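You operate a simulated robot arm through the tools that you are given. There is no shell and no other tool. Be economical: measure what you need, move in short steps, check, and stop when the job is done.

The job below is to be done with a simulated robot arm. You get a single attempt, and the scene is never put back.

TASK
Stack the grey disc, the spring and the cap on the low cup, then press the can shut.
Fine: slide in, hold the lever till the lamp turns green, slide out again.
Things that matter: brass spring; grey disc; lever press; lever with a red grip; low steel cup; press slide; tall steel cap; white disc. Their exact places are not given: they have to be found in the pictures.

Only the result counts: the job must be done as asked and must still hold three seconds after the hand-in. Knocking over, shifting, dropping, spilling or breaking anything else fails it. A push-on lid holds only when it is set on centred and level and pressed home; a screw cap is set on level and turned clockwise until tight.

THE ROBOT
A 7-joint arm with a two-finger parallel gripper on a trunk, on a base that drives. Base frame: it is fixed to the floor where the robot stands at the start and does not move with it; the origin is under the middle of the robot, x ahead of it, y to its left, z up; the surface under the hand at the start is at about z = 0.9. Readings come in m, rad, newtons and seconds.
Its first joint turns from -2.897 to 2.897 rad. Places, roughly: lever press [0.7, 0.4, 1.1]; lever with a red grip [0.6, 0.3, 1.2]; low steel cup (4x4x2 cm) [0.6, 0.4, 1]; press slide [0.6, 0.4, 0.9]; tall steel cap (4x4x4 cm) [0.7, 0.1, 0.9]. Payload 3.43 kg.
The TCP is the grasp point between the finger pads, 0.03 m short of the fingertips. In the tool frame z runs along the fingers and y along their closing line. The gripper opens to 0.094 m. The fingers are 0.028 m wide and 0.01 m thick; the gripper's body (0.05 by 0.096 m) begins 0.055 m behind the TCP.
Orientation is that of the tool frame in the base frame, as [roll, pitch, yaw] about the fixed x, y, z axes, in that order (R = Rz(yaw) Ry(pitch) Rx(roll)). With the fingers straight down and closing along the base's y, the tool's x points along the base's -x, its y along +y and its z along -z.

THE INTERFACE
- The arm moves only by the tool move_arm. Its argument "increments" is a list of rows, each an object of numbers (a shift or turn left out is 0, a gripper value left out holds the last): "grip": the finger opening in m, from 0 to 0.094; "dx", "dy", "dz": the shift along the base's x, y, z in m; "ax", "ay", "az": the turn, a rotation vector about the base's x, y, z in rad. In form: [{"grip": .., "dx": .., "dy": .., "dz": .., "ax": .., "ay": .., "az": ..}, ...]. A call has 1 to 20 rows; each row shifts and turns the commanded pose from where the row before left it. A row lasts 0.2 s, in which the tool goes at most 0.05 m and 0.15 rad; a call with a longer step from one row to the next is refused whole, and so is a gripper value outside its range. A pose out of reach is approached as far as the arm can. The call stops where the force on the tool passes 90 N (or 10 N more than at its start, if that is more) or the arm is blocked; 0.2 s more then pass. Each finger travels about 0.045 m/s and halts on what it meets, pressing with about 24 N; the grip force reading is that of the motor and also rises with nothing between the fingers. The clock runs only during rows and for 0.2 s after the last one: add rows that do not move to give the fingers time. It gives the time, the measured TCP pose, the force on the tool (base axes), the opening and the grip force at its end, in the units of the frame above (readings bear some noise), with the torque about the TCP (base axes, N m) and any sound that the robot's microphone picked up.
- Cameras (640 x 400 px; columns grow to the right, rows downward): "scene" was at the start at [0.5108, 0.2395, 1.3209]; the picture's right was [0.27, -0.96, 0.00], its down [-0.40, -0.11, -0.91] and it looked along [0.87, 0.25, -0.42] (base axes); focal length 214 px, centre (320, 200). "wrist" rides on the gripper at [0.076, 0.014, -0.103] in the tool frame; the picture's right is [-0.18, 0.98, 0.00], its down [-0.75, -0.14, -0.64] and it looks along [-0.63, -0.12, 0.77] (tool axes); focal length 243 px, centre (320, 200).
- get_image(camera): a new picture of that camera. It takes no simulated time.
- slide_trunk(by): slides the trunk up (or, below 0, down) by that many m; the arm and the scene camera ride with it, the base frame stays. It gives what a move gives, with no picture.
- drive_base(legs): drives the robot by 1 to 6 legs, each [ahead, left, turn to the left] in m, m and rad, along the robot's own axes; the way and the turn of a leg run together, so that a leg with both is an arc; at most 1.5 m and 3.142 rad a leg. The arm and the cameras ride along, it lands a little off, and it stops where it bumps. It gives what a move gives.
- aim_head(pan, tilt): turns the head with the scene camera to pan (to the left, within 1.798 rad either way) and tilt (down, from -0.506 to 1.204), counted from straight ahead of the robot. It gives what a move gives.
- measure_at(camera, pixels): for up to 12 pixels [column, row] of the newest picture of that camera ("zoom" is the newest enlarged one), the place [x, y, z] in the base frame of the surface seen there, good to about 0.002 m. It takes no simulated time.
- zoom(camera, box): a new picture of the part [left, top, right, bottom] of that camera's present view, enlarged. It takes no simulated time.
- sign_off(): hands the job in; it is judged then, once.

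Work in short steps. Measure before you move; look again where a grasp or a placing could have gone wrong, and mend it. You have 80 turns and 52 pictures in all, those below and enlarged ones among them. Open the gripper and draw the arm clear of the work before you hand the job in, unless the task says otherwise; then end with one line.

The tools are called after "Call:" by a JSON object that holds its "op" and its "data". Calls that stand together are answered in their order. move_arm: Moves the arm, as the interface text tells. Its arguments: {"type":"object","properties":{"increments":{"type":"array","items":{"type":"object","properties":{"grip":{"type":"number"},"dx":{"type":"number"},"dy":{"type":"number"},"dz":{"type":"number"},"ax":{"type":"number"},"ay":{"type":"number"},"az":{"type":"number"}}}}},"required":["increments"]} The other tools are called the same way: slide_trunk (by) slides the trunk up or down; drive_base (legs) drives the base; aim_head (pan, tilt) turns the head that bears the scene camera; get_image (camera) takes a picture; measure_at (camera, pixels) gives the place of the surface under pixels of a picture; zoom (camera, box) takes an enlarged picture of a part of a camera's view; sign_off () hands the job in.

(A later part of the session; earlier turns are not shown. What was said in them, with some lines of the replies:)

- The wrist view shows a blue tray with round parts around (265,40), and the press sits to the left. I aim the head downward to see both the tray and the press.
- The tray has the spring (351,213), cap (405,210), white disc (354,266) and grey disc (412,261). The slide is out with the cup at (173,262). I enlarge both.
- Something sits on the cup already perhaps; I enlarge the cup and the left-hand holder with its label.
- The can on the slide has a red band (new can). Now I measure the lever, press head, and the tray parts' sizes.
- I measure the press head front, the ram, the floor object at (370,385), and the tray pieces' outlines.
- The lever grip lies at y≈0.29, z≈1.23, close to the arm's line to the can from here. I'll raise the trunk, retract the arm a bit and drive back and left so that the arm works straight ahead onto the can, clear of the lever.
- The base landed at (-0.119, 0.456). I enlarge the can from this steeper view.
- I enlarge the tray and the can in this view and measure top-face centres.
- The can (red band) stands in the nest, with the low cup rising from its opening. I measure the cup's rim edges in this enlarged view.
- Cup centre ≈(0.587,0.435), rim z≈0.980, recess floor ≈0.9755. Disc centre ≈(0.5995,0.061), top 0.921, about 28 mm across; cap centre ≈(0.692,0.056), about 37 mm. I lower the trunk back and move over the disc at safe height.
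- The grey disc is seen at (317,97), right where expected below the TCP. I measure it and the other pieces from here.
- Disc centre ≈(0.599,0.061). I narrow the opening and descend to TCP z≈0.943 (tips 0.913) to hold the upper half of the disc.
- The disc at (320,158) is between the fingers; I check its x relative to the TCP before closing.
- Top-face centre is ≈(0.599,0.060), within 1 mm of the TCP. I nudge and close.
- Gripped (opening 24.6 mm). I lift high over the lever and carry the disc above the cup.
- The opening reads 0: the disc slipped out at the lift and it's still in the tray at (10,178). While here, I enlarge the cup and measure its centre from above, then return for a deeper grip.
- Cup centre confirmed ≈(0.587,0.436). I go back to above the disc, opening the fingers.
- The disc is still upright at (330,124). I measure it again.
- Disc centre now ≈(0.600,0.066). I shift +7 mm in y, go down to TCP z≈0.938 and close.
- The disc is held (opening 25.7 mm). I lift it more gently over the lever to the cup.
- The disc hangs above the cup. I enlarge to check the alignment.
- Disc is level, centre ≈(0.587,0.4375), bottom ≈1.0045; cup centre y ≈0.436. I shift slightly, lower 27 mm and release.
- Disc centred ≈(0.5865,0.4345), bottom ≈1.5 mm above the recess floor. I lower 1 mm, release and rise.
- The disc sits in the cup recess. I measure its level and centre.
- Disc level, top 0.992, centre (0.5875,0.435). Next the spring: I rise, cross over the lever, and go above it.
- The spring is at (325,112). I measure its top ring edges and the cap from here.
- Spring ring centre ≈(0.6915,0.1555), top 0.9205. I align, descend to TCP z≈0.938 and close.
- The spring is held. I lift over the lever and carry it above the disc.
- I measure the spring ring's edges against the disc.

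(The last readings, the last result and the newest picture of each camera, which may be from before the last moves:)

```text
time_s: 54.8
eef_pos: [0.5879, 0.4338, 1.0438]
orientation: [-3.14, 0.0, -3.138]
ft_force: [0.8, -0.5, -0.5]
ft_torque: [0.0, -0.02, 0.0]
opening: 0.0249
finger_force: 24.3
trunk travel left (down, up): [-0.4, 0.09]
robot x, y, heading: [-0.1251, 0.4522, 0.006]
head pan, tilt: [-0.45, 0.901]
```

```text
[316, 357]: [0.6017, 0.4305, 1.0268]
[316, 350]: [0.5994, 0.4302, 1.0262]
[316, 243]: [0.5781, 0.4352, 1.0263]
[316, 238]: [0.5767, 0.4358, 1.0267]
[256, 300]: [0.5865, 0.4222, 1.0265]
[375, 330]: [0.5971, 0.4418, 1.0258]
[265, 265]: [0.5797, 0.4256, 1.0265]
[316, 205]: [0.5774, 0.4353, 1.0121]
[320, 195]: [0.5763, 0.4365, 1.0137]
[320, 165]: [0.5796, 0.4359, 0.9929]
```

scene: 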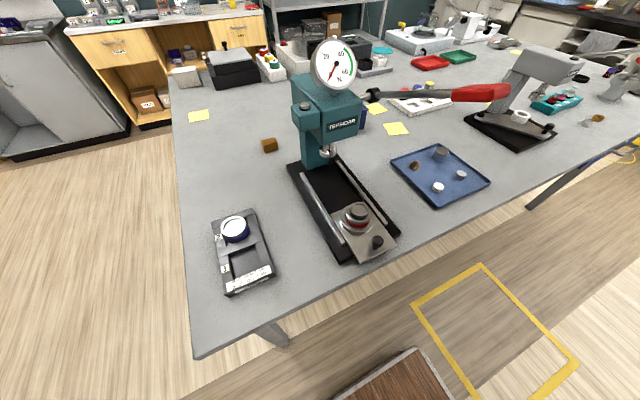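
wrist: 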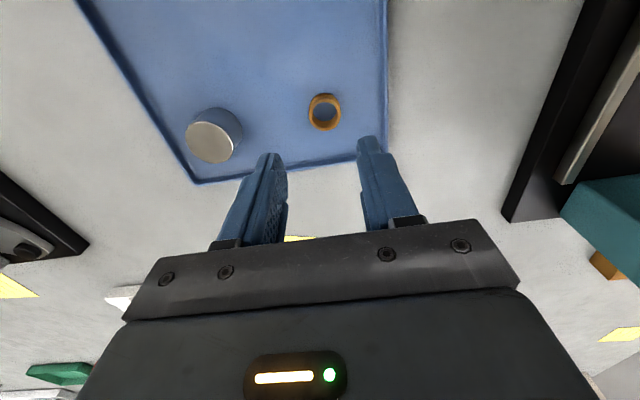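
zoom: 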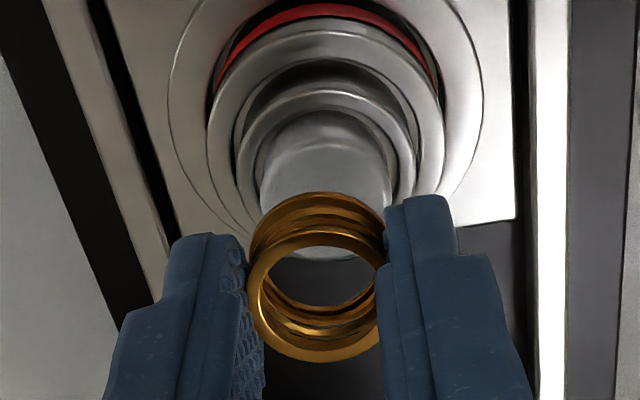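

Spring centre ≈(0.589,0.433), bottom ≈1.011. I correct by (-1.5,+2) mm, lower 18.5 mm and release, then rise.

Call:
{"op": "move_arm", "data": {"increments": [{"dx": -0.0015, "dy": 0.0019}, {"dz": -0.01}, {"dz": -0.006}, {"dz": -0.0025}, {}]}}

Call:
{"op": "zoom", "data": {"camera": "wrist", "box": [260, 80, 380, 200]}}

Call:
{"op": "measure_at", "data": {"camera": "zoom", "pixels": [[316, 357], [316, 350], [316, 243], [316, 238], [256, 300], [375, 330], [265, 265], [316, 210], [320, 195], [320, 185]]}}

```text
time_s: 56.0
eef_pos: [0.5859, 0.4365, 1.0273]
orientation: [3.141, 0.0, -3.139]
ft_force: [-0.1, 0.1, 0.8]
ft_torque: [0.02, -0.03, -0.01]
opening: 0.0252
finger_force: 23.8
trunk travel left (down, up): [-0.4, 0.09]
robot x, y, heading: [-0.1188, 0.4521, 0.002]
head pan, tilt: [-0.45, 0.901]
```

```text
3.33 times, centred on (320, 140) of wrist
```

zoom: 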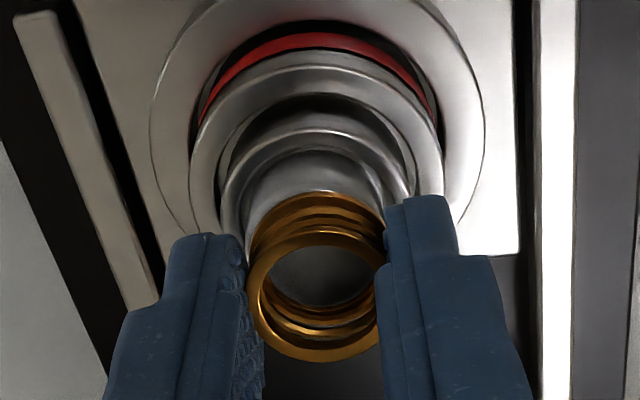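

```text
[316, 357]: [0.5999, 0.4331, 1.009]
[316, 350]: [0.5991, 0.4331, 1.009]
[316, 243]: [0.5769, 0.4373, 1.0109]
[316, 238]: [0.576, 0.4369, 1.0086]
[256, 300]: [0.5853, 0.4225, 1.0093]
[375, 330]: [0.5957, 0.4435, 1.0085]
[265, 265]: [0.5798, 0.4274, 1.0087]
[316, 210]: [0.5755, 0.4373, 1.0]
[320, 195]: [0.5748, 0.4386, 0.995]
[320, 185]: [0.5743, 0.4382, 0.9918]
```

Centred at about (0.588,0.435), 1.5 mm above the disc. I lower it, release, rise.

Call:
{"op": "move_arm", "data": {"increments": [{"dz": -0.0015}, {}, {"grip": 0.03}, {"grip": 0.045}, {}, {}, {"dz": 0.02}, {"dz": 0.04}, {"dz": 0.04}, {}]}}

Call:
{"op": "zoom", "data": {"camera": "wrist", "box": [260, 40, 380, 160]}}

Call:
{"op": "measure_at", "data": {"camera": "zoom", "pixels": [[270, 225], [358, 230], [310, 178], [310, 184], [310, 262], [310, 268], [310, 225]]}}

```text
time_s: 58.2
eef_pos: [0.5849, 0.4368, 1.1257]
orientation: [-3.141, 0.0, -3.14]
ft_force: [-0.4, -0.3, -0.1]
ft_torque: [0.0, 0.01, -0.02]
opening: 0.045
finger_force: 0.1
trunk travel left (down, up): [-0.4, 0.09]
robot x, y, heading: [-0.1195, 0.4554, 0.002]
head pan, tilt: [-0.45, 0.901]
```

```text
3.33 times, centred on (320, 100) of wrist
```

zoom: 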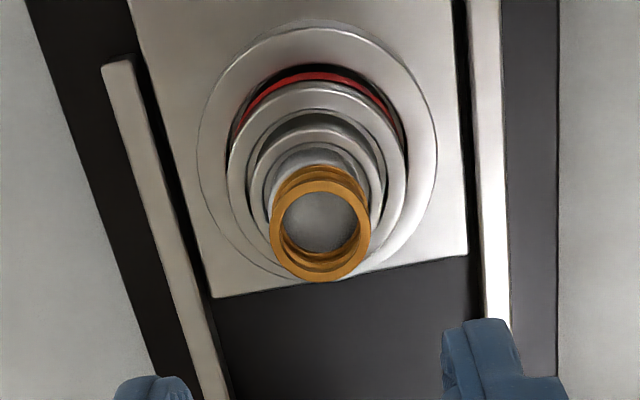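

```text
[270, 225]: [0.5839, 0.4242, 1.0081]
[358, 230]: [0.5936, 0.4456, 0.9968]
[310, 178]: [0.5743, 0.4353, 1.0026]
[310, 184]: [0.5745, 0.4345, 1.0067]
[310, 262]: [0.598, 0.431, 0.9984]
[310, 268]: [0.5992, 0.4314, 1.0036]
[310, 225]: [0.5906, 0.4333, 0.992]
```

The spring stands centred on the disc. Now the cap at ≈(0.6915,0.0557): rise, cross, and descend above it.

Call:
{"op": "move_arm", "data": {"increments": [{"dz": 0.043, "grip": 0.058}, {"dz": 0.043}, {"dz": 0.043}, {"dz": 0.043}, {"dz": 0.043}, {"dz": 0.043}, {"dy": -0.045}, {"dy": -0.045}, {"dy": -0.045}, {"dy": -0.045}, {"dy": -0.045}, {"dy": -0.045}, {"dy": -0.045}, {"dy": -0.045}, {"dy": -0.02, "dx": 0.02}, {"dx": 0.045}, {"dx": 0.04}, {}]}}

Call:
{"op": "move_arm", "data": {"increments": [{"dz": -0.045}, {"dz": -0.045}, {"dz": -0.045}, {"dz": -0.045}, {"dz": -0.045}, {"dz": -0.045}, {"dz": -0.045}, {"dz": -0.035}, {}]}}

Call:
{"op": "get_image", "data": {"camera": "wrist"}}

```text
time_s: 62.0
eef_pos: [0.6935, 0.0552, 1.3856]
orientation: [-3.14, 0.001, -3.139]
ft_force: [-0.3, -0.7, -0.6]
ft_torque: [-0.01, 0.01, 0.02]
opening: 0.0579
finger_force: 0.1
trunk travel left (down, up): [-0.4, 0.09]
robot x, y, heading: [-0.1184, 0.4577, -0.002]
head pan, tilt: [-0.45, 0.901]
```

```text
time_s: 64.0
eef_pos: [0.692, 0.0568, 1.0343]
orientation: [-3.141, 0.0, -3.139]
ft_force: [-0.3, 0.2, 0.2]
ft_torque: [-0.03, 0.01, 0.02]
opening: 0.0582
finger_force: 0.3
trunk travel left (down, up): [-0.4, 0.09]
robot x, y, heading: [-0.1213, 0.4517, 0.004]
head pan, tilt: [-0.45, 0.901]
```

```text
18 pictures are left
```

wrist: 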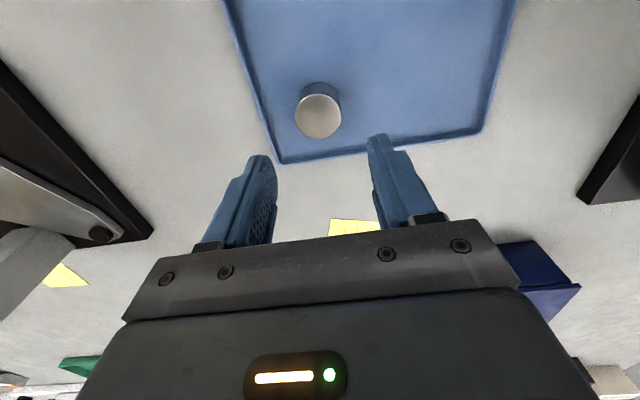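

Cap top is centred near (318,116). I measure its edges and the tray's near rim on the left.

Call:
{"op": "measure_at", "data": {"camera": "wrist", "pixels": [[318, 116], [297, 116], [339, 116], [318, 96], [318, 137], [270, 125], [262, 125], [275, 125]]}}

```text
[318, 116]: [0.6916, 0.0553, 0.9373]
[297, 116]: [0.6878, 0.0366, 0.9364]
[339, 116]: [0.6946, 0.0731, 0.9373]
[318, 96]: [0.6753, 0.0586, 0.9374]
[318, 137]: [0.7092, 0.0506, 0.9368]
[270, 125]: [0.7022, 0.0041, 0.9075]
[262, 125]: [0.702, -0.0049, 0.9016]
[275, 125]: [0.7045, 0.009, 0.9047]
```

Cap centre ≈(0.692,0.055). I descend to TCP z≈0.945 and grip.

Call:
{"op": "move_arm", "data": {"increments": [{"dy": -0.0015}, {"dz": -0.035}, {"dz": -0.035}, {"dz": -0.019}, {}, {}, {"grip": 0.02}, {}, {}, {}]}}

Call:
{"op": "move_arm", "data": {"increments": [{"dz": 0.01}, {"dz": 0.02}, {}]}}

Call:
{"op": "zoom", "data": {"camera": "wrist", "box": [260, 80, 380, 220]}}

Call:
{"op": "measure_at", "data": {"camera": "zoom", "pixels": [[320, 200], [320, 230], [320, 260], [320, 290], [280, 230], [360, 230]]}}

```text
time_s: 66.2
eef_pos: [0.6914, 0.056, 0.9444]
orientation: [-3.141, 0.001, -3.14]
ft_force: [-0.9, -0.7, -0.6]
ft_torque: [0.01, -0.02, 0.04]
opening: 0.0389
finger_force: 24.3
trunk travel left (down, up): [-0.4, 0.09]
robot x, y, heading: [-0.1231, 0.4543, 0.003]
head pan, tilt: [-0.45, 0.901]
```

```text
time_s: 67.0
eef_pos: [0.6898, 0.0571, 0.9746]
orientation: [-3.141, 0.0, -3.139]
ft_force: [0.1, -0.2, -0.3]
ft_torque: [-0.03, -0.05, 0.01]
opening: 0.0389
finger_force: 24.0
trunk travel left (down, up): [-0.4, 0.09]
robot x, y, heading: [-0.1189, 0.456, -0.002]
head pan, tilt: [-0.45, 0.901]
```

```text
2.86 times, centred on (320, 150) of wrist
```

zoom: 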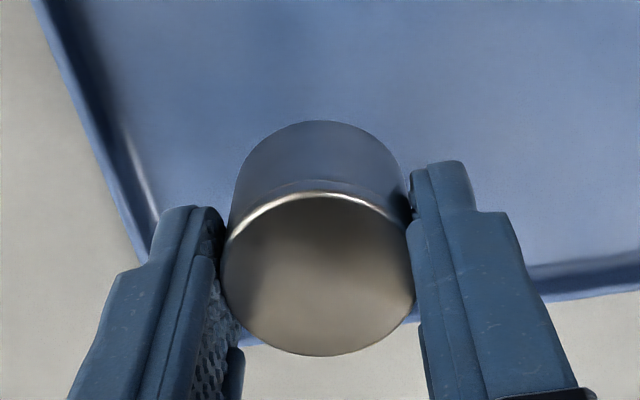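

```text
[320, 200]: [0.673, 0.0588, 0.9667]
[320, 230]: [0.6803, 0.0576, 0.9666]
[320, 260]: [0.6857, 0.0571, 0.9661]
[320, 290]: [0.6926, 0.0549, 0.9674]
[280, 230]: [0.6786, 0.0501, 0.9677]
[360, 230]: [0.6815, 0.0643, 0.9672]
```

Cap held level (opening 38.9 mm), bottom ≈40 mm below TCP. I lift over the lever and carry it above the spring.

Call:
{"op": "move_arm", "data": {"increments": [{"dz": 0.025}, {"dz": 0.04}, {"dz": 0.05}, {"dz": 0.05}, {"dz": 0.05}, {"dz": 0.05}, {"dz": 0.05}, {"dz": 0.05}, {"dz": 0.05}, {"dx": -0.03}, {"dx": -0.04}, {"dx": -0.0325, "dy": 0.02}, {"dy": 0.045}, {"dy": 0.045}, {"dy": 0.045}, {"dy": 0.045}, {"dy": 0.045}, {"dy": 0.045}, {"dy": 0.045}, {"dy": 0.044}]}}

Call:
{"op": "move_arm", "data": {"increments": [{"dz": -0.03}, {"dz": -0.045}, {"dz": -0.045}, {"dz": -0.045}, {"dz": -0.045}, {"dz": -0.045}, {"dz": -0.045}, {"dz": -0.02}, {}]}}

Call:
{"op": "zoom", "data": {"camera": "wrist", "box": [260, 70, 380, 210]}}

Call:
{"op": "measure_at", "data": {"camera": "zoom", "pixels": [[320, 220], [320, 228], [320, 260], [320, 290], [320, 340], [320, 372], [320, 380], [260, 300], [380, 300]]}}

```text
time_s: 71.2
eef_pos: [0.5894, 0.4336, 1.392]
orientation: [-3.14, -0.001, -3.141]
ft_force: [-0.4, -1.4, -1.0]
ft_torque: [0.04, -0.02, 0.01]
opening: 0.0391
finger_force: 24.3
trunk travel left (down, up): [-0.4, 0.09]
robot x, y, heading: [-0.1163, 0.4549, 0.001]
head pan, tilt: [-0.45, 0.901]
```

```text
time_s: 73.2
eef_pos: [0.5896, 0.433, 1.0689]
orientation: [-3.141, -0.002, -3.139]
ft_force: [-0.6, -0.1, -0.9]
ft_torque: [-0.01, -0.01, 0.0]
opening: 0.039
finger_force: 23.9
trunk travel left (down, up): [-0.4, 0.09]
robot x, y, heading: [-0.115, 0.452, 0.003]
head pan, tilt: [-0.45, 0.901]
```

```text
2.86 times, centred on (320, 140) of wrist
```

zoom: 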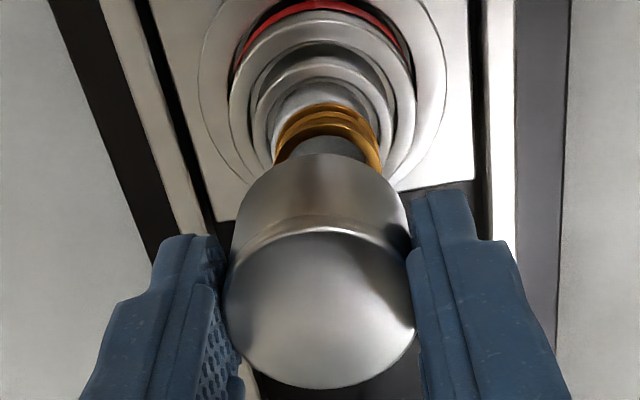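

```text
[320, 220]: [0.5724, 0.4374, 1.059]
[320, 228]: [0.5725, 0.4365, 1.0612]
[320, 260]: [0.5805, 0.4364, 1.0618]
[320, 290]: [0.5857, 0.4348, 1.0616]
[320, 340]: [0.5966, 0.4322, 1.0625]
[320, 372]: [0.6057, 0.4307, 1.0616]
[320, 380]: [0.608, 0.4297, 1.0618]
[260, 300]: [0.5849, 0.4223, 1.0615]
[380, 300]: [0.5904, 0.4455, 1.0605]
```

Cap centre ≈(0.590,0.434). I shift (-2.7,+1) mm, lower 40 mm so its skirt surrounds the spring, and watch force.

Call:
{"op": "move_arm", "data": {"increments": [{"dx": -0.0027, "dy": 0.001}, {}, {"dz": -0.015}, {"dz": -0.01}, {"dz": -0.008}, {"dz": -0.007}, {}]}}

Call:
{"op": "zoom", "data": {"camera": "wrist", "box": [260, 70, 380, 210]}}

Call:
{"op": "measure_at", "data": {"camera": "zoom", "pixels": [[320, 228], [320, 260], [320, 300], [320, 340], [320, 372], [320, 383], [240, 300], [260, 300], [380, 300], [395, 300]]}}

```text
time_s: 74.8
eef_pos: [0.5868, 0.4356, 1.0295]
orientation: [-3.142, 0.0, 3.141]
ft_force: [-0.6, 0.5, -1.1]
ft_torque: [0.0, 0.04, 0.01]
opening: 0.0391
finger_force: 24.3
trunk travel left (down, up): [-0.4, 0.09]
robot x, y, heading: [-0.1162, 0.4564, 0.002]
head pan, tilt: [-0.45, 0.901]
```

```text
2.86 times, centred on (320, 140) of wrist
```

zoom: 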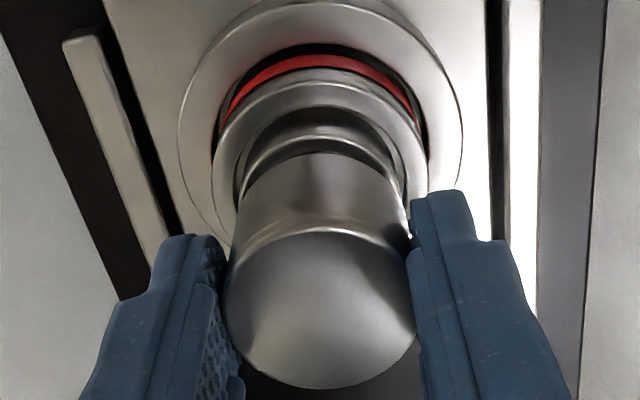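

```text
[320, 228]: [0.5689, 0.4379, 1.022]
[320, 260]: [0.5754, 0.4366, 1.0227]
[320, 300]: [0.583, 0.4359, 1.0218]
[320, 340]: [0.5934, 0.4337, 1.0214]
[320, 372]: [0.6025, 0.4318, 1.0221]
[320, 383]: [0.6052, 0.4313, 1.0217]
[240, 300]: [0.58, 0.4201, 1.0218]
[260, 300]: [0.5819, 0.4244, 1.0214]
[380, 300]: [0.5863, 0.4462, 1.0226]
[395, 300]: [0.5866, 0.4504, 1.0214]
```

Cap centred ≈(0.5875,0.4355), bottom ≈0.990. I lower in small steps, feeling for contact.

Call:
{"op": "move_arm", "data": {"increments": [{"dz": -0.004}, {"dz": -0.003}, {"dz": -0.002}, {}]}}

Call:
{"op": "move_arm", "data": {"increments": [{"dz": -0.001}, {"dz": -0.001}, {}]}}

```text
time_s: 75.8
eef_pos: [0.5856, 0.4356, 1.0197]
orientation: [-3.14, 0.0, 3.141]
ft_force: [-0.3, -0.1, -0.5]
ft_torque: [-0.03, 0.0, -0.02]
opening: 0.0387
finger_force: 23.7
trunk travel left (down, up): [-0.4, 0.09]
robot x, y, heading: [-0.1202, 0.4561, 0.001]
head pan, tilt: [-0.45, 0.901]
```

```text
time_s: 76.6
eef_pos: [0.5861, 0.4339, 1.0198]
orientation: [3.14, 0.001, -3.14]
ft_force: [2.0, 0.4, 14.9]
ft_torque: [0.03, -0.05, -0.02]
opening: 0.0388
finger_force: 23.7
trunk travel left (down, up): [-0.4, 0.09]
robot x, y, heading: [-0.1185, 0.4569, 0.003]
head pan, tilt: [-0.45, 0.901]
```

Contact (15 N) with cap bottom ≈0.980 — it's seated on the cup rim. I relieve slightly and release, then rise and look.

Call:
{"op": "move_arm", "data": {"increments": [{"dz": 0.0015}, {}, {"grip": 0.045}, {"grip": 0.058}, {}, {}, {"dz": 0.02}, {"dz": 0.04}, {"dz": 0.04}, {}]}}

Call:
{"op": "zoom", "data": {"camera": "wrist", "box": [260, 40, 380, 170]}}

Call:
{"op": "measure_at", "data": {"camera": "zoom", "pixels": [[320, 180], [320, 200], [320, 220], [320, 240], [320, 260], [320, 280], [290, 220], [350, 220], [320, 150], [320, 160]]}}

```text
time_s: 78.8
eef_pos: [0.5868, 0.436, 1.1209]
orientation: [3.139, 0.0, -3.141]
ft_force: [-0.3, 0.7, -0.1]
ft_torque: [-0.02, -0.02, -0.01]
opening: 0.0583
finger_force: 0.1
trunk travel left (down, up): [-0.4, 0.09]
robot x, y, heading: [-0.1215, 0.4553, 0.003]
head pan, tilt: [-0.45, 0.901]
```

```text
3.08 times, centred on (320, 105) of wrist
```

zoom: 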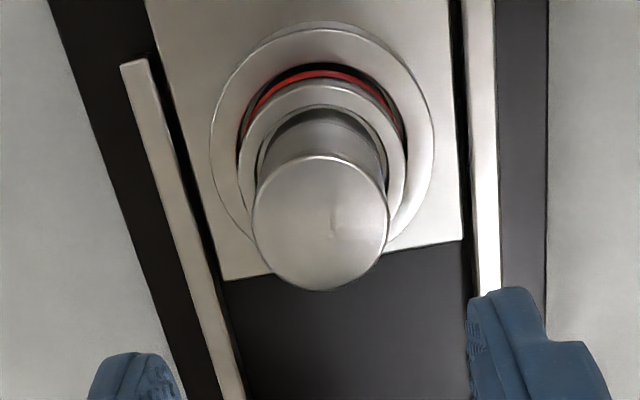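

```text
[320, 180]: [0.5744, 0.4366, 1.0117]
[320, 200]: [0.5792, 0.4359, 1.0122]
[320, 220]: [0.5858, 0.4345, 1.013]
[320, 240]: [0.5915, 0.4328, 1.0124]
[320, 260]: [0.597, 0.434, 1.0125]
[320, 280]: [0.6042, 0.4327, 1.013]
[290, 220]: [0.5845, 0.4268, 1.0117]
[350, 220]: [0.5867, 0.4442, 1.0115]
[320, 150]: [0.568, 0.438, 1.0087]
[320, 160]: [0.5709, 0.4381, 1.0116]
```

The cap sits level and centred (top 1.012). Next, the slide knob at about (0.511,0.436,0.966): I back off, tilt the tool so the hand leans away from the press head, and look.

Call:
{"op": "move_arm", "data": {"increments": [{"dx": -0.041}, {"dx": -0.041}, {"ay": -0.133}, {"ay": -0.133}, {"ay": -0.134}, {}]}}

Call:
{"op": "get_image", "data": {"camera": "wrist"}}

```text
time_s: 80.2
eef_pos: [0.5569, 0.43, 1.1275]
orientation: [3.141, 0.401, -3.139]
ft_force: [-1.1, -0.2, 0.6]
ft_torque: [0.04, -0.03, 0.02]
opening: 0.0577
finger_force: 0.1
out of reach, approached as far as the arm can: row 4, 5
trunk travel left (down, up): [-0.4, 0.09]
robot x, y, heading: [-0.1199, 0.4542, 0.002]
head pan, tilt: [-0.45, 0.901]
```

```text
13 pictures are left
```

wrist: 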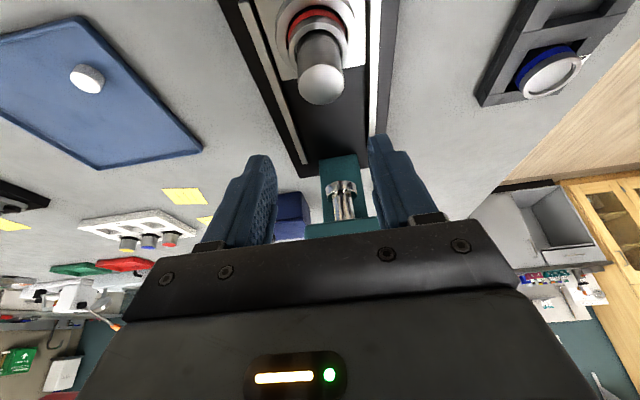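

With the tilt the pose is too close to the robot. I drive back 0.12 m, which also puts the TCP behind the knob, and look with the scene camera.

Call:
{"op": "drive_base", "data": {"legs": [[-0.12, 0, 0]]}}

Call:
{"op": "aim_head", "data": {"pan": -0.1, "tilt": 0.75}}

Call:
{"op": "get_image", "data": {"camera": "scene"}}

```text
time_s: 81.4
eef_pos: [0.4366, 0.4282, 1.1264]
orientation: [3.142, 0.399, 3.141]
ft_force: [-0.6, -0.3, 0.2]
ft_torque: [-0.01, -0.01, 0.0]
opening: 0.0577
finger_force: 0.1
trunk travel left (down, up): [-0.4, 0.09]
robot x, y, heading: [-0.2442, 0.4555, -0.002]
head pan, tilt: [-0.45, 0.901]
```

```text
time_s: 82.2
eef_pos: [0.437, 0.4294, 1.1276]
orientation: [3.14, 0.398, -3.14]
ft_force: [-0.8, -0.4, -0.4]
ft_torque: [0.01, -0.02, 0.01]
opening: 0.0582
finger_force: 0.1
trunk travel left (down, up): [-0.4, 0.09]
robot x, y, heading: [-0.2407, 0.4565, 0.0]
head pan, tilt: [-0.099, 0.75]
```

```text
12 pictures are left
```

scene: 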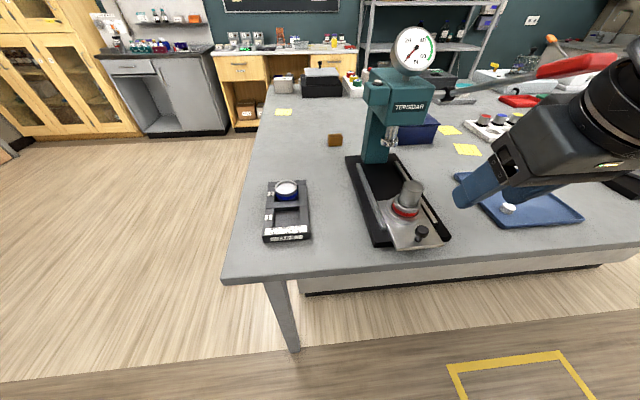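

All visible: knob (421,232), ram (390,133), lever grip (580,65). I measure them, zooming on the press.

Call:
{"op": "zoom", "data": {"camera": "scene", "box": [340, 70, 460, 250]}}

Call:
{"op": "measure_at", "data": {"camera": "scene", "pixels": [[421, 230], [416, 231], [426, 231], [421, 236], [389, 142], [383, 140], [397, 141], [545, 72], [580, 66], [605, 58], [500, 82], [412, 183]]}}

Call:
{"op": "measure_at", "data": {"camera": "zoom", "pixels": [[253, 60], [329, 130], [329, 165], [360, 350], [380, 350], [338, 250]]}}

```text
2.22 times, centred on (400, 160) of scene
```

zoom: 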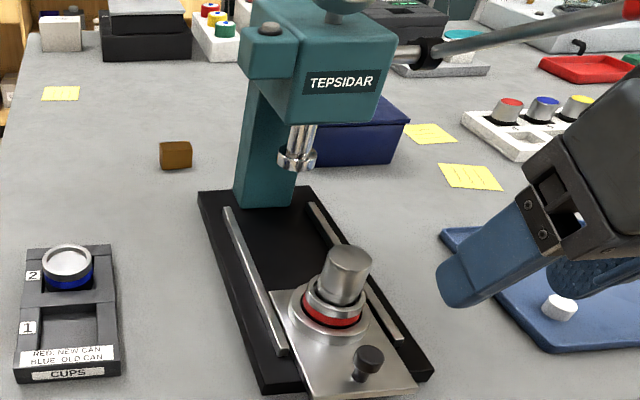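

```text
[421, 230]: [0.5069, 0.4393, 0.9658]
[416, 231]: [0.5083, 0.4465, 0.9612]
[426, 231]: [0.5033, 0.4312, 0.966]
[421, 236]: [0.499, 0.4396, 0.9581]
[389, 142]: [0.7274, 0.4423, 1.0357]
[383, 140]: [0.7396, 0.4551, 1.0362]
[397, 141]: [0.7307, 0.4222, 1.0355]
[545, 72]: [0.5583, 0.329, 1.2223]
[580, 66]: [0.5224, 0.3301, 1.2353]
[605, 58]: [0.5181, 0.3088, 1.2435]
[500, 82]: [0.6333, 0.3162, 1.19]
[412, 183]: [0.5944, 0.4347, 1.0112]
```

```text
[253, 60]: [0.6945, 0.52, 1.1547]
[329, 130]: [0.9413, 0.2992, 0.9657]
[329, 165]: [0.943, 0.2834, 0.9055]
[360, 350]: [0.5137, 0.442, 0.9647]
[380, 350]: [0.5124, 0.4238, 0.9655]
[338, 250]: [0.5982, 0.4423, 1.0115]
```

I move to above the knob (TCP target (0.504,0.4365)), descend in tilt to z≈0.972, keeping the fingers astride.

Call:
{"op": "move_arm", "data": {"increments": [{"dx": 0.034, "dy": 0.0075, "grip": 0.045}, {"dx": 0.033}, {"dz": -0.045}, {"dz": -0.045}, {}]}}

Call:
{"op": "move_arm", "data": {"increments": [{"dz": -0.03}, {"dz": -0.025}, {}]}}

Call:
{"op": "zoom", "data": {"camera": "wrist", "box": [220, 60, 420, 230]}}

```text
time_s: 83.4
eef_pos: [0.5043, 0.4389, 1.0353]
orientation: [-3.14, 0.398, -3.14]
ft_force: [-0.1, 0.4, 0.2]
ft_torque: [-0.01, 0.03, -0.01]
opening: 0.045
finger_force: 0.1
trunk travel left (down, up): [-0.4, 0.09]
robot x, y, heading: [-0.2415, 0.4569, 0.002]
head pan, tilt: [-0.099, 0.75]
```

```text
time_s: 84.2
eef_pos: [0.5055, 0.4372, 0.9817]
orientation: [3.141, 0.397, 3.14]
ft_force: [0.6, 0.3, 0.6]
ft_torque: [0.03, 0.01, 0.0]
opening: 0.0451
finger_force: 0.0
trunk travel left (down, up): [-0.4, 0.09]
robot x, y, heading: [-0.2392, 0.4539, 0.003]
head pan, tilt: [-0.099, 0.75]
```

```text
2.35 times, centred on (320, 145) of wrist
```

zoom: 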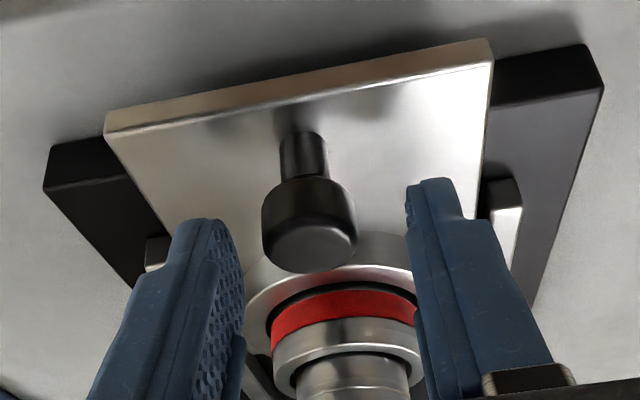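

The knob lies between the fingers. I lower 8 mm more and grip it.

Call:
{"op": "move_arm", "data": {"increments": [{"dz": -0.008}, {}, {"grip": 0.0}, {}, {}, {}]}}

Call:
{"op": "move_arm", "data": {"increments": [{"dx": 0.01}, {"dx": 0.015}, {"dx": 0.015}, {}]}}

Call:
{"op": "get_image", "data": {"camera": "scene"}}

```text
time_s: 85.6
eef_pos: [0.5068, 0.4358, 0.9737]
orientation: [-3.14, 0.398, 3.139]
ft_force: [-1.1, -20.5, -4.8]
ft_torque: [-0.33, 0.33, -0.22]
opening: 0.0238
finger_force: 45.3
trunk travel left (down, up): [-0.4, 0.09]
robot x, y, heading: [-0.2378, 0.4515, -0.004]
head pan, tilt: [-0.099, 0.75]
```

```text
time_s: 86.6
eef_pos: [0.5456, 0.4365, 0.9729]
orientation: [-3.139, 0.397, 3.139]
ft_force: [-0.3, -30.7, -11.6]
ft_torque: [-0.47, -0.2, -0.12]
opening: 0.0238
finger_force: 45.3
trunk travel left (down, up): [-0.4, 0.09]
robot x, y, heading: [-0.2391, 0.456, 0.0]
head pan, tilt: [-0.099, 0.75]
```

```text
9 pictures are left
```

scene: 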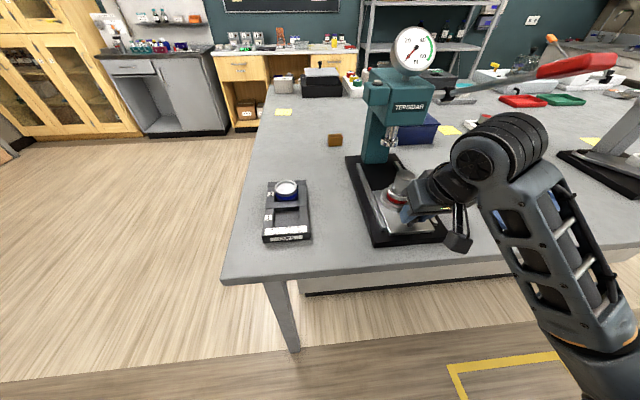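

The slide moves with the knob. I ease the sideways force (dy −1.5 mm) and continue inwards steadily.

Call:
{"op": "move_arm", "data": {"increments": [{"dy": -0.0015}, {"dx": 0.015}, {"dx": 0.015}, {"dx": 0.015}, {"dx": 0.015}, {"dx": 0.015}, {"dx": 0.01}, {"dx": 0.01}, {}]}}

Call:
{"op": "move_arm", "data": {"increments": [{"dx": 0.005}, {"dx": 0.005}, {"dx": 0.004}, {"dx": 0.003}, {"dx": 0.003}, {}]}}

```text
time_s: 88.6
eef_pos: [0.6398, 0.4338, 0.9732]
orientation: [-3.141, 0.395, 3.141]
ft_force: [1.5, -12.5, -18.5]
ft_torque: [-0.1, -0.3, 0.02]
opening: 0.0236
finger_force: 44.8
trunk travel left (down, up): [-0.4, 0.09]
robot x, y, heading: [-0.2396, 0.4534, -0.002]
head pan, tilt: [-0.099, 0.75]
```

```text
time_s: 90.0
eef_pos: [0.6601, 0.4351, 0.9732]
orientation: [3.141, 0.397, 3.14]
ft_force: [-0.8, -8.4, -16.7]
ft_torque: [-0.12, 0.78, -0.17]
opening: 0.0238
finger_force: 45.1
trunk travel left (down, up): [-0.4, 0.09]
robot x, y, heading: [-0.2389, 0.4582, 0.002]
head pan, tilt: [-0.099, 0.75]
```

Travel so far ≈153 mm with no stop yet. I go on in small steps until the force rises.

Call:
{"op": "move_arm", "data": {"increments": [{"dx": 0.002}, {"dx": 0.002}, {"dx": 0.002}, {}]}}

Call:
{"op": "zoom", "data": {"camera": "scene", "box": [340, 60, 460, 240]}}

```text
time_s: 91.0
eef_pos: [0.6667, 0.4359, 0.9734]
orientation: [-3.14, 0.4, -3.141]
ft_force: [-0.2, -1.7, -11.6]
ft_torque: [0.09, 1.18, 0.03]
opening: 0.0237
finger_force: 45.7
trunk travel left (down, up): [-0.4, 0.09]
robot x, y, heading: [-0.2399, 0.4533, 0.004]
head pan, tilt: [-0.099, 0.75]
```

```text
2.22 times, centred on (400, 150) of scene
```

zoom: 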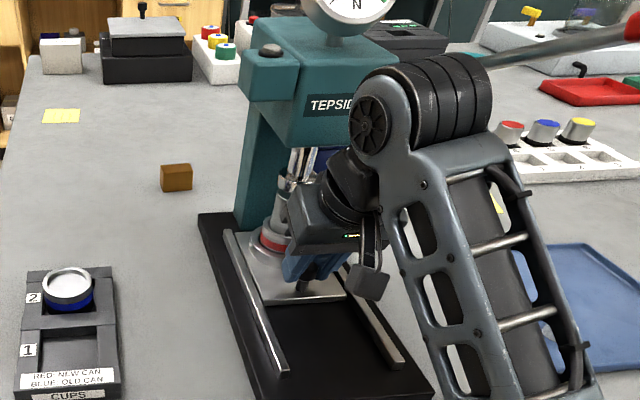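

I measure ram and cap alignment in this view.

Call:
{"op": "measure_at", "data": {"camera": "zoom", "pixels": [[282, 185], [275, 205], [280, 215], [290, 160], [305, 160], [290, 180], [270, 238], [278, 222], [282, 195], [300, 290]]}}

```text
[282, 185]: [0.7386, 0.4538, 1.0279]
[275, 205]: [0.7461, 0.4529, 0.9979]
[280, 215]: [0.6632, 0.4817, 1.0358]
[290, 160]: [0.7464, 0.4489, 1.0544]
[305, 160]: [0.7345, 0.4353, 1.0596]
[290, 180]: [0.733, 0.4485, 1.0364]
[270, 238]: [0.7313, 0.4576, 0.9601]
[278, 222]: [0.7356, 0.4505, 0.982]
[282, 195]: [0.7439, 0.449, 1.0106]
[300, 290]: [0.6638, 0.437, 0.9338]
```

Cap now ≈0.747 vs ram ≈0.745, and no hard stop felt. I advance in 1.5 mm steps to feel for one.

Call:
{"op": "move_arm", "data": {"increments": [{"dx": 0.0015}, {"dx": 0.0015}, {}]}}

```text
time_s: 91.8
eef_pos: [0.6673, 0.4357, 0.9737]
orientation: [-3.141, 0.399, 3.14]
ft_force: [-28.4, -0.9, -4.6]
ft_torque: [0.01, 0.56, 0.02]
opening: 0.0237
finger_force: 45.0
trunk travel left (down, up): [-0.4, 0.09]
robot x, y, heading: [-0.2436, 0.4562, 0.001]
head pan, tilt: [-0.099, 0.75]
```

Stop reached (−28 N) — the slide is in. I release the knob, retreat along the tool axis, rise and straighten the tool.

Call:
{"op": "move_arm", "data": {"increments": [{"dx": -0.0028}, {"grip": 0.045}, {}, {}, {"dx": -0.01, "dz": 0.023}, {"dx": -0.018, "dz": 0.042}, {"dx": -0.04, "dz": 0.03}, {"dx": -0.04, "dz": 0.03}, {"dx": -0.03, "dz": 0.04}, {"dz": 0.049}, {"dz": 0.049}, {"dz": 0.049}, {"dz": 0.049}, {"dz": 0.049}, {}]}}

Call:
{"op": "move_arm", "data": {"increments": [{"grip": 0.0, "ay": 0.133}, {"ay": 0.133}, {"ay": 0.133}, {"dy": -0.042}, {"dy": -0.042}, {"dy": -0.042}, {}]}}

Call:
{"op": "get_image", "data": {"camera": "scene"}}

```text
time_s: 95.0
eef_pos: [0.5285, 0.4347, 1.3831]
orientation: [-3.141, 0.399, 3.14]
ft_force: [0.3, 0.4, 1.4]
ft_torque: [0.0, -0.01, -0.02]
opening: 0.0447
finger_force: 0.0
trunk travel left (down, up): [-0.4, 0.09]
robot x, y, heading: [-0.2437, 0.4544, -0.001]
head pan, tilt: [-0.099, 0.75]
```

```text
time_s: 96.6
eef_pos: [0.5258, 0.3072, 1.3831]
orientation: [-3.14, -0.002, 3.141]
ft_force: [0.1, 1.0, 0.6]
ft_torque: [0.01, 0.0, -0.01]
opening: 0.0
finger_force: 24.3
trunk travel left (down, up): [-0.4, 0.09]
robot x, y, heading: [-0.2412, 0.4558, 0.002]
head pan, tilt: [-0.099, 0.75]
```

```text
7 pictures are left
```

scene: 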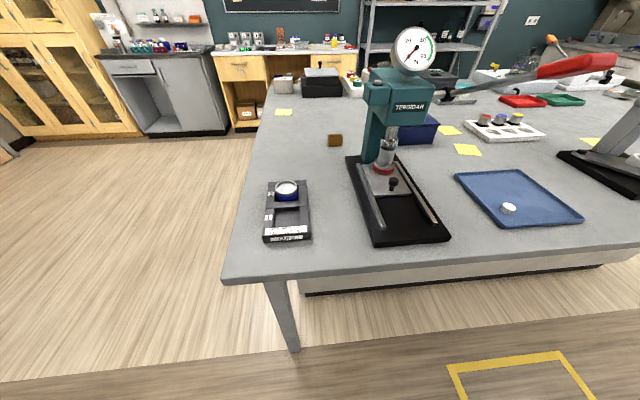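

The can is under the ram. I measure the lever grip again and the can for alignment.

Call:
{"op": "measure_at", "data": {"camera": "scene", "pixels": [[540, 70], [560, 64], [580, 60], [600, 55], [613, 60], [580, 70], [560, 74], [515, 80], [470, 90], [387, 148], [384, 165], [393, 183]]}}

```text
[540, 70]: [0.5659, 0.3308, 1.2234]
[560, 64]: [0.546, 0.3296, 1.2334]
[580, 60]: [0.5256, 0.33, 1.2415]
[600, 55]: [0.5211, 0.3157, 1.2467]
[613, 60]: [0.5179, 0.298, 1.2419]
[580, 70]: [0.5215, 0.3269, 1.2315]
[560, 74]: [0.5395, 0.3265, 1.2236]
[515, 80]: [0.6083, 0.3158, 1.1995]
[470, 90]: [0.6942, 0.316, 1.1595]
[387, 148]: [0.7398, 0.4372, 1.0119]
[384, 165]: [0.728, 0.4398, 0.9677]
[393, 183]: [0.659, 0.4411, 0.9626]
```

Grip spans x≈0.52–0.58, y≈0.29–0.33, top ≈1.245. I position closed fingertips just above it at (0.55,0.31) and lower to contact.

Call:
{"op": "move_arm", "data": {"increments": [{"dx": 0.024, "dy": 0.003}, {"dz": -0.045}, {"dz": -0.045}, {}, {"dz": -0.01}, {"dz": -0.01}, {}]}}

```text
time_s: 98.2
eef_pos: [0.5515, 0.3119, 1.2726]
orientation: [-3.141, 0.001, 3.139]
ft_force: [-0.5, 0.0, 0.8]
ft_torque: [-0.02, -0.04, -0.01]
opening: 0.0001
finger_force: 23.8
trunk travel left (down, up): [-0.4, 0.09]
robot x, y, heading: [-0.2429, 0.4544, 0.0]
head pan, tilt: [-0.099, 0.75]
```

No load yet with tips at ≈1.243. I start pushing along the lever's arc.

Call:
{"op": "move_arm", "data": {"increments": [{"dx": -0.004, "dz": -0.009}, {"dx": -0.005, "dz": -0.012}, {"dx": -0.006, "dz": -0.013}, {}]}}

Call:
{"op": "move_arm", "data": {"increments": [{"dx": -0.005, "dz": -0.014}, {"dx": -0.004, "dz": -0.014}, {"dx": -0.003, "dz": -0.014}, {}]}}

```text
time_s: 99.2
eef_pos: [0.537, 0.3138, 1.2395]
orientation: [-3.141, 0.001, 3.141]
ft_force: [1.0, 0.0, 2.1]
ft_torque: [0.03, 0.0, -0.01]
opening: 0.0
finger_force: 24.1
trunk travel left (down, up): [-0.4, 0.09]
robot x, y, heading: [-0.2418, 0.4545, -0.0]
head pan, tilt: [-0.099, 0.75]
```

```text
time_s: 100.2
eef_pos: [0.525, 0.3125, 1.1988]
orientation: [-3.14, 0.001, -3.142]
ft_force: [2.0, 0.1, 4.4]
ft_torque: [0.0, 0.01, 0.01]
opening: 0.0
finger_force: 24.3
trunk travel left (down, up): [-0.4, 0.09]
robot x, y, heading: [-0.2376, 0.4551, -0.0]
head pan, tilt: [-0.099, 0.75]
```

The lever is going down with a light return load (4 N). I take a picture to confirm and see ram and lamp.

Call:
{"op": "zoom", "data": {"camera": "scene", "box": [340, 20, 640, 210]}}

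```text
2.11 times, centred on (490, 115) of scene
```

zoom: 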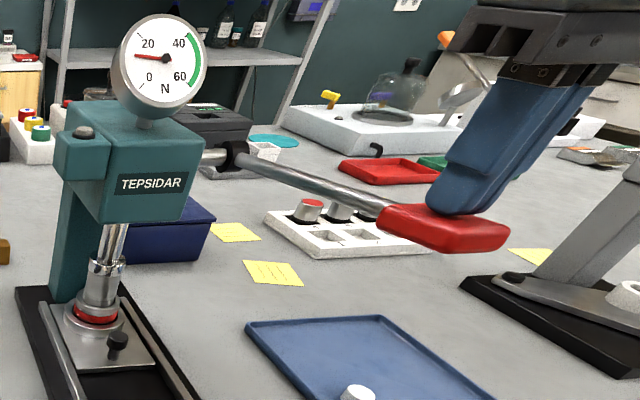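

The ram is on the cap and the gauge reads about 15 N; green zone is ≈40–60 N. I continue in small steps.

Call:
{"op": "move_arm", "data": {"increments": [{"dx": -0.001, "dz": -0.005}, {"dx": -0.001, "dz": -0.005}, {}]}}

Call:
{"op": "move_arm", "data": {"increments": [{"dz": -0.005}, {"dz": -0.005}, {}]}}

```text
time_s: 101.0
eef_pos: [0.5231, 0.312, 1.1878]
orientation: [-3.141, 0.001, -3.141]
ft_force: [1.9, 0.8, 5.2]
ft_torque: [0.02, 0.0, -0.06]
opening: 0.0
finger_force: 24.7
trunk travel left (down, up): [-0.4, 0.09]
robot x, y, heading: [-0.2412, 0.4525, 0.007]
head pan, tilt: [-0.099, 0.75]
```

```text
time_s: 101.8
eef_pos: [0.5226, 0.3126, 1.1785]
orientation: [-3.141, 0.0, -3.141]
ft_force: [-2.7, 0.8, 8.1]
ft_torque: [0.02, 0.17, 0.01]
opening: 0.0
finger_force: 23.7
trunk travel left (down, up): [-0.4, 0.09]
robot x, y, heading: [-0.2373, 0.456, -0.003]
head pan, tilt: [-0.099, 0.75]
```

Hand force 8 N and rising. I go on by 5–8 mm.

Call:
{"op": "move_arm", "data": {"increments": [{"dz": -0.004}, {"dz": -0.004}, {}]}}

Call:
{"op": "zoom", "data": {"camera": "scene", "box": [340, 20, 520, 200]}}

```text
time_s: 102.6
eef_pos: [0.5219, 0.3109, 1.169]
orientation: [-3.14, 0.0, 3.14]
ft_force: [-2.9, 1.6, 7.8]
ft_torque: [0.09, 0.18, 0.06]
opening: 0.0
finger_force: 23.8
trunk travel left (down, up): [-0.4, 0.09]
robot x, y, heading: [-0.2392, 0.4592, -0.001]
head pan, tilt: [-0.099, 0.75]
```

```text
2.22 times, centred on (430, 110) of scene
```

zoom: 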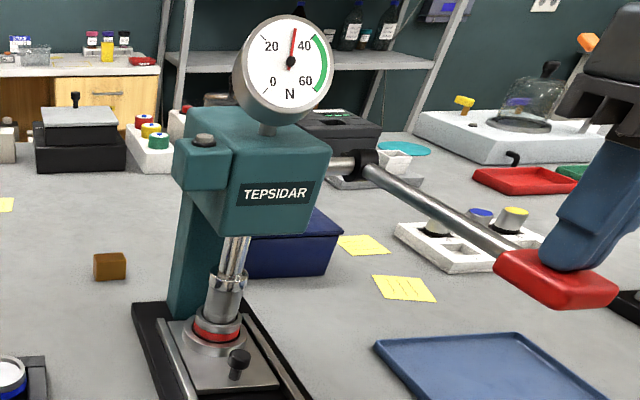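

Gauge ≈33 N; green band is ≈38–58 N. I press about 15 mm more in small steps.

Call:
{"op": "move_arm", "data": {"increments": [{"dz": -0.004}, {"dz": -0.004}, {}]}}

Call:
{"op": "move_arm", "data": {"increments": [{"dz": -0.003}, {"dz": -0.003}, {}]}}

Call:
{"op": "zoom", "data": {"camera": "scene", "box": [340, 20, 520, 200]}}

```text
time_s: 103.4
eef_pos: [0.5226, 0.3118, 1.1615]
orientation: [3.141, 0.0, -3.141]
ft_force: [1.7, 1.7, 10.0]
ft_torque: [0.06, -0.2, 0.02]
opening: 0.0
finger_force: 24.2
trunk travel left (down, up): [-0.4, 0.09]
robot x, y, heading: [-0.2411, 0.4511, -0.002]
head pan, tilt: [-0.099, 0.75]
```

```text
time_s: 104.2
eef_pos: [0.5221, 0.3114, 1.1556]
orientation: [-3.14, 0.0, -3.141]
ft_force: [-4.3, 0.1, 11.9]
ft_torque: [0.01, -0.05, 0.02]
opening: 0.0001
finger_force: 24.4
trunk travel left (down, up): [-0.4, 0.09]
robot x, y, heading: [-0.2417, 0.4552, 0.003]
head pan, tilt: [-0.099, 0.75]
```

```text
2.22 times, centred on (430, 110) of scene
```

zoom: 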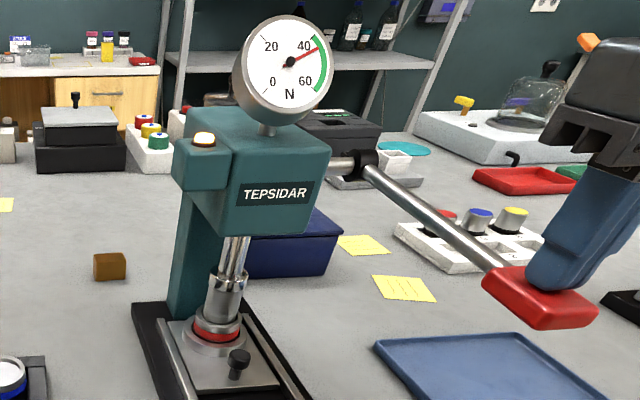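

Gauge ≈46 N in the green band and the lamp has turned amber. I hold still for about 4 s and look.

Call:
{"op": "move_arm", "data": {"increments": [{}, {}, {}, {}, {}, {}, {}, {}, {}, {}, {}, {}, {}, {}, {}, {}, {}, {}, {}, {}]}}

Call:
{"op": "zoom", "data": {"camera": "scene", "box": [340, 20, 520, 200]}}

```text
time_s: 108.4
eef_pos: [0.523, 0.312, 1.1563]
orientation: [3.141, 0.0, 3.14]
ft_force: [-3.2, -3.1, 11.7]
ft_torque: [-0.08, -0.1, -0.08]
opening: 0.0
finger_force: 23.8
trunk travel left (down, up): [-0.4, 0.09]
robot x, y, heading: [-0.2437, 0.4553, 0.003]
head pan, tilt: [-0.099, 0.75]
```

```text
2.22 times, centred on (430, 110) of scene
```

zoom: 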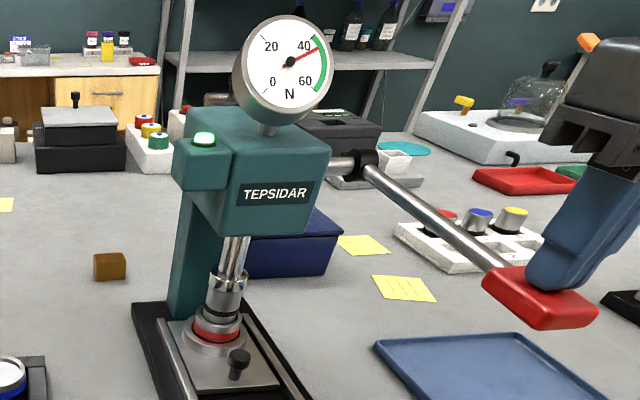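

The lamp is green. I let the lever return slowly along its arc, following it up, then rise clear.

Call:
{"op": "move_arm", "data": {"increments": [{"dz": 0.006}, {"dz": 0.008}, {"dz": 0.01}, {"dz": 0.01}, {"dx": 0.003, "dz": 0.012}, {"dx": 0.004, "dz": 0.014}, {"dx": 0.005, "dz": 0.014}, {"dx": 0.006, "dz": 0.014}, {"dx": 0.005, "dz": 0.012}, {"dx": 0.004, "dz": 0.01}, {"dz": 0.01}, {}, {"dz": 0.03}, {"dz": 0.04}, {"dz": 0.04}, {}]}}

```text
time_s: 111.8
eef_pos: [0.5497, 0.3118, 1.3852]
orientation: [-3.141, 0.001, 3.141]
ft_force: [-0.5, 1.6, 0.1]
ft_torque: [0.0, -0.02, 0.02]
opening: 0.0001
finger_force: 24.2
trunk travel left (down, up): [-0.4, 0.09]
robot x, y, heading: [-0.2417, 0.4573, 0.004]
head pan, tilt: [-0.099, 0.75]
```

I check that lever and ram are back up before pulling the slide.

Call:
{"op": "zoom", "data": {"camera": "scene", "box": [340, 20, 640, 210]}}

Call:
{"op": "measure_at", "data": {"camera": "zoom", "pixels": [[108, 250], [103, 270], [105, 285], [117, 338], [105, 265], [100, 285], [112, 335], [122, 340], [110, 275]]}}

```text
2.11 times, centred on (490, 115) of scene
```

zoom: 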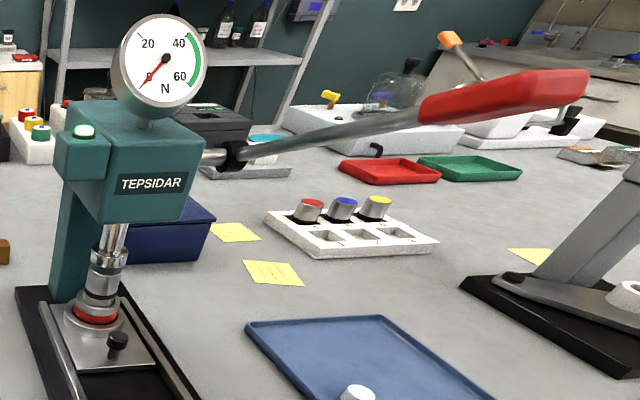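

```text
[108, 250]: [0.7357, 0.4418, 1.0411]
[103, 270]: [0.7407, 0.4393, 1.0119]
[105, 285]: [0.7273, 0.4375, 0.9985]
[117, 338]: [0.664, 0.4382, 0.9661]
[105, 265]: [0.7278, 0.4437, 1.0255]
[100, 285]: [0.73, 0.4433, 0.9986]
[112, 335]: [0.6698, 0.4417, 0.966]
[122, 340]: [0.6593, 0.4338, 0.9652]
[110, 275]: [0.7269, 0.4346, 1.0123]
```

Lever and ram are back up, gauge at zero, lamp green. I return to the knob by the reverse path: cross above, tilt, descend with open fingers.

Call:
{"op": "move_arm", "data": {"increments": [{"dy": 0.041, "grip": 0.045}, {"dy": 0.041}, {"dy": 0.041}, {"dx": -0.021}, {"ay": -0.133}, {"ay": -0.133}, {"ay": -0.133}, {}]}}

Call:
{"op": "move_arm", "data": {"increments": [{"dz": -0.049}, {"dz": -0.049}, {"dz": -0.049}, {"dz": -0.049}, {"dz": -0.049}, {"dx": 0.03, "dz": -0.04}, {"dx": 0.04, "dz": -0.03}, {}]}}

```text
time_s: 113.6
eef_pos: [0.5287, 0.4354, 1.3871]
orientation: [-3.141, 0.4, 3.14]
ft_force: [0.4, 0.7, -0.1]
ft_torque: [0.03, 0.0, 0.01]
opening: 0.0448
finger_force: 0.1
trunk travel left (down, up): [-0.4, 0.09]
robot x, y, heading: [-0.2425, 0.4571, 0.002]
head pan, tilt: [-0.099, 0.75]
```

```text
time_s: 115.4
eef_pos: [0.5983, 0.435, 1.0708]
orientation: [-3.14, 0.398, 3.141]
ft_force: [-0.3, -0.2, 0.0]
ft_torque: [-0.01, 0.02, 0.0]
opening: 0.0449
finger_force: 0.1
trunk travel left (down, up): [-0.4, 0.09]
robot x, y, heading: [-0.2386, 0.4586, -0.004]
head pan, tilt: [-0.099, 0.75]
```

Remaining (+0.068, −0.097). I complete the approach and grip.

Call:
{"op": "move_arm", "data": {"increments": [{"dx": 0.039, "dz": -0.03}, {"dx": 0.018, "dz": -0.042}, {"dx": 0.01, "dz": -0.024}, {}]}}

Call:
{"op": "move_arm", "data": {"increments": [{"grip": 0.0}, {}, {}, {}, {}]}}

Call:
{"op": "move_arm", "data": {"increments": [{"dx": -0.004}, {"dx": -0.008}, {"dx": -0.008}, {}]}}

```text
time_s: 116.4
eef_pos: [0.6672, 0.4342, 0.9729]
orientation: [-3.14, 0.398, 3.141]
ft_force: [-0.3, -1.7, 0.1]
ft_torque: [0.0, -0.01, 0.0]
opening: 0.0451
finger_force: 0.1
trunk travel left (down, up): [-0.4, 0.09]
robot x, y, heading: [-0.2394, 0.4578, 0.001]
head pan, tilt: [-0.099, 0.75]
```

```text
time_s: 117.6
eef_pos: [0.6679, 0.4363, 0.9734]
orientation: [3.14, 0.398, -3.141]
ft_force: [0.6, 7.0, -2.2]
ft_torque: [0.16, -0.54, 0.09]
opening: 0.0236
finger_force: 45.3
trunk travel left (down, up): [-0.4, 0.09]
robot x, y, heading: [-0.2371, 0.4582, -0.003]
head pan, tilt: [-0.099, 0.75]
```

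```text
time_s: 118.6
eef_pos: [0.6456, 0.4366, 0.9736]
orientation: [3.141, 0.397, -3.141]
ft_force: [0.2, 11.9, -8.9]
ft_torque: [0.26, -0.01, -0.1]
opening: 0.0237
finger_force: 45.7
trunk travel left (down, up): [-0.4, 0.09]
robot x, y, heading: [-0.2405, 0.4558, -0.004]
head pan, tilt: [-0.099, 0.75]
```

The slide follows. I pull it out smoothly to its starting place (TCP x≈0.5065).

Call:
{"op": "move_arm", "data": {"increments": [{"dx": -0.012}, {"dx": -0.012}, {"dx": -0.012}, {"dx": -0.012}, {"dx": -0.012}, {"dx": -0.012}, {"dx": -0.012}, {"dx": -0.012}, {"dx": -0.012}, {"dx": -0.01}, {"dx": -0.008}, {"dx": -0.006}, {}]}}

Call:
{"op": "move_arm", "data": {"increments": [{"dx": -0.003}, {"dx": -0.003}, {"dx": -0.002}, {}]}}

```text
time_s: 121.4
eef_pos: [0.5145, 0.4354, 0.975]
orientation: [3.141, 0.397, 3.141]
ft_force: [-0.6, 13.1, -24.7]
ft_torque: [0.19, -0.55, 0.0]
opening: 0.0238
finger_force: 45.1
trunk travel left (down, up): [-0.4, 0.09]
robot x, y, heading: [-0.2386, 0.4552, 0.0]
head pan, tilt: [-0.099, 0.75]
```

```text
time_s: 122.4
eef_pos: [0.5056, 0.4348, 0.9753]
orientation: [-3.141, 0.4, 3.141]
ft_force: [7.2, 13.7, -7.6]
ft_torque: [0.35, 0.84, 0.02]
opening: 0.0236
finger_force: 44.8
trunk travel left (down, up): [-0.4, 0.09]
robot x, y, heading: [-0.238, 0.455, -0.0]
head pan, tilt: [-0.099, 0.75]
```

Force turns to +7 N: outer stop reached. I release and draw the arm back and up.

Call:
{"op": "move_arm", "data": {"increments": [{"dx": 0.0003}, {"grip": 0.045}, {}, {}, {"dx": -0.01, "dz": 0.023}, {"dx": -0.018, "dz": 0.042}, {"dz": 0.04}, {"dz": 0.045}, {"dz": 0.045}, {"dz": 0.045}, {"dz": 0.045}, {}]}}

Call:
{"op": "zoom", "data": {"camera": "scene", "box": [340, 60, 460, 240]}}

Call:
{"op": "measure_at", "data": {"camera": "zoom", "pixels": [[340, 280], [345, 270], [345, 295], [367, 375], [360, 375], [330, 277], [358, 277]]}}

```text
time_s: 125.0
eef_pos: [0.4775, 0.4358, 1.2611]
orientation: [3.141, 0.399, -3.142]
ft_force: [0.6, -0.1, -0.7]
ft_torque: [0.04, 0.0, -0.03]
opening: 0.0451
finger_force: 0.0
trunk travel left (down, up): [-0.4, 0.09]
robot x, y, heading: [-0.2381, 0.4543, 0.002]
head pan, tilt: [-0.099, 0.75]
```

```text
2.22 times, centred on (400, 150) of scene
```

zoom: 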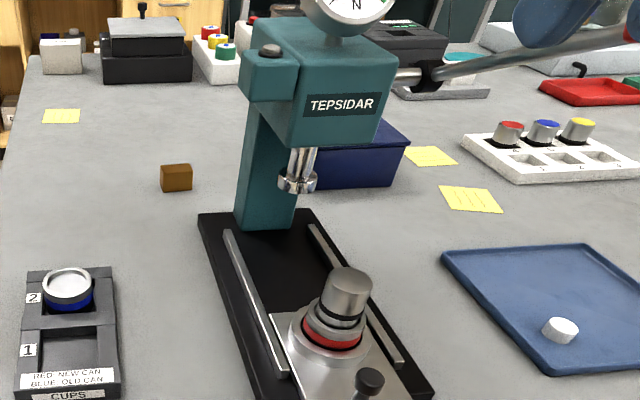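

```text
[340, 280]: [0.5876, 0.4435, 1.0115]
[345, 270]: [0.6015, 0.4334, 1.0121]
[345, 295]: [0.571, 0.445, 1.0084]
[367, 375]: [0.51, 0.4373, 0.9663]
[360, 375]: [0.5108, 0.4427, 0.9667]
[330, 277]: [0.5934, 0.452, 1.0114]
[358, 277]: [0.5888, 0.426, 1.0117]
```

The lamp turned green during the hold. The slide is back out, the closed can stands level on it (cap top ≈1.0115, still centred), the gripper is open and the arm is clear. I hand the job in.

Call:
{"op": "sign_off", "data": {}}

```text
The job is handed in.
```

The grey disc, spring and cap are stacked on the low cup. I slid the can in, held the lever until the lamp turned green, slid it out again, and handed the job in. The result of the judging was not shown.
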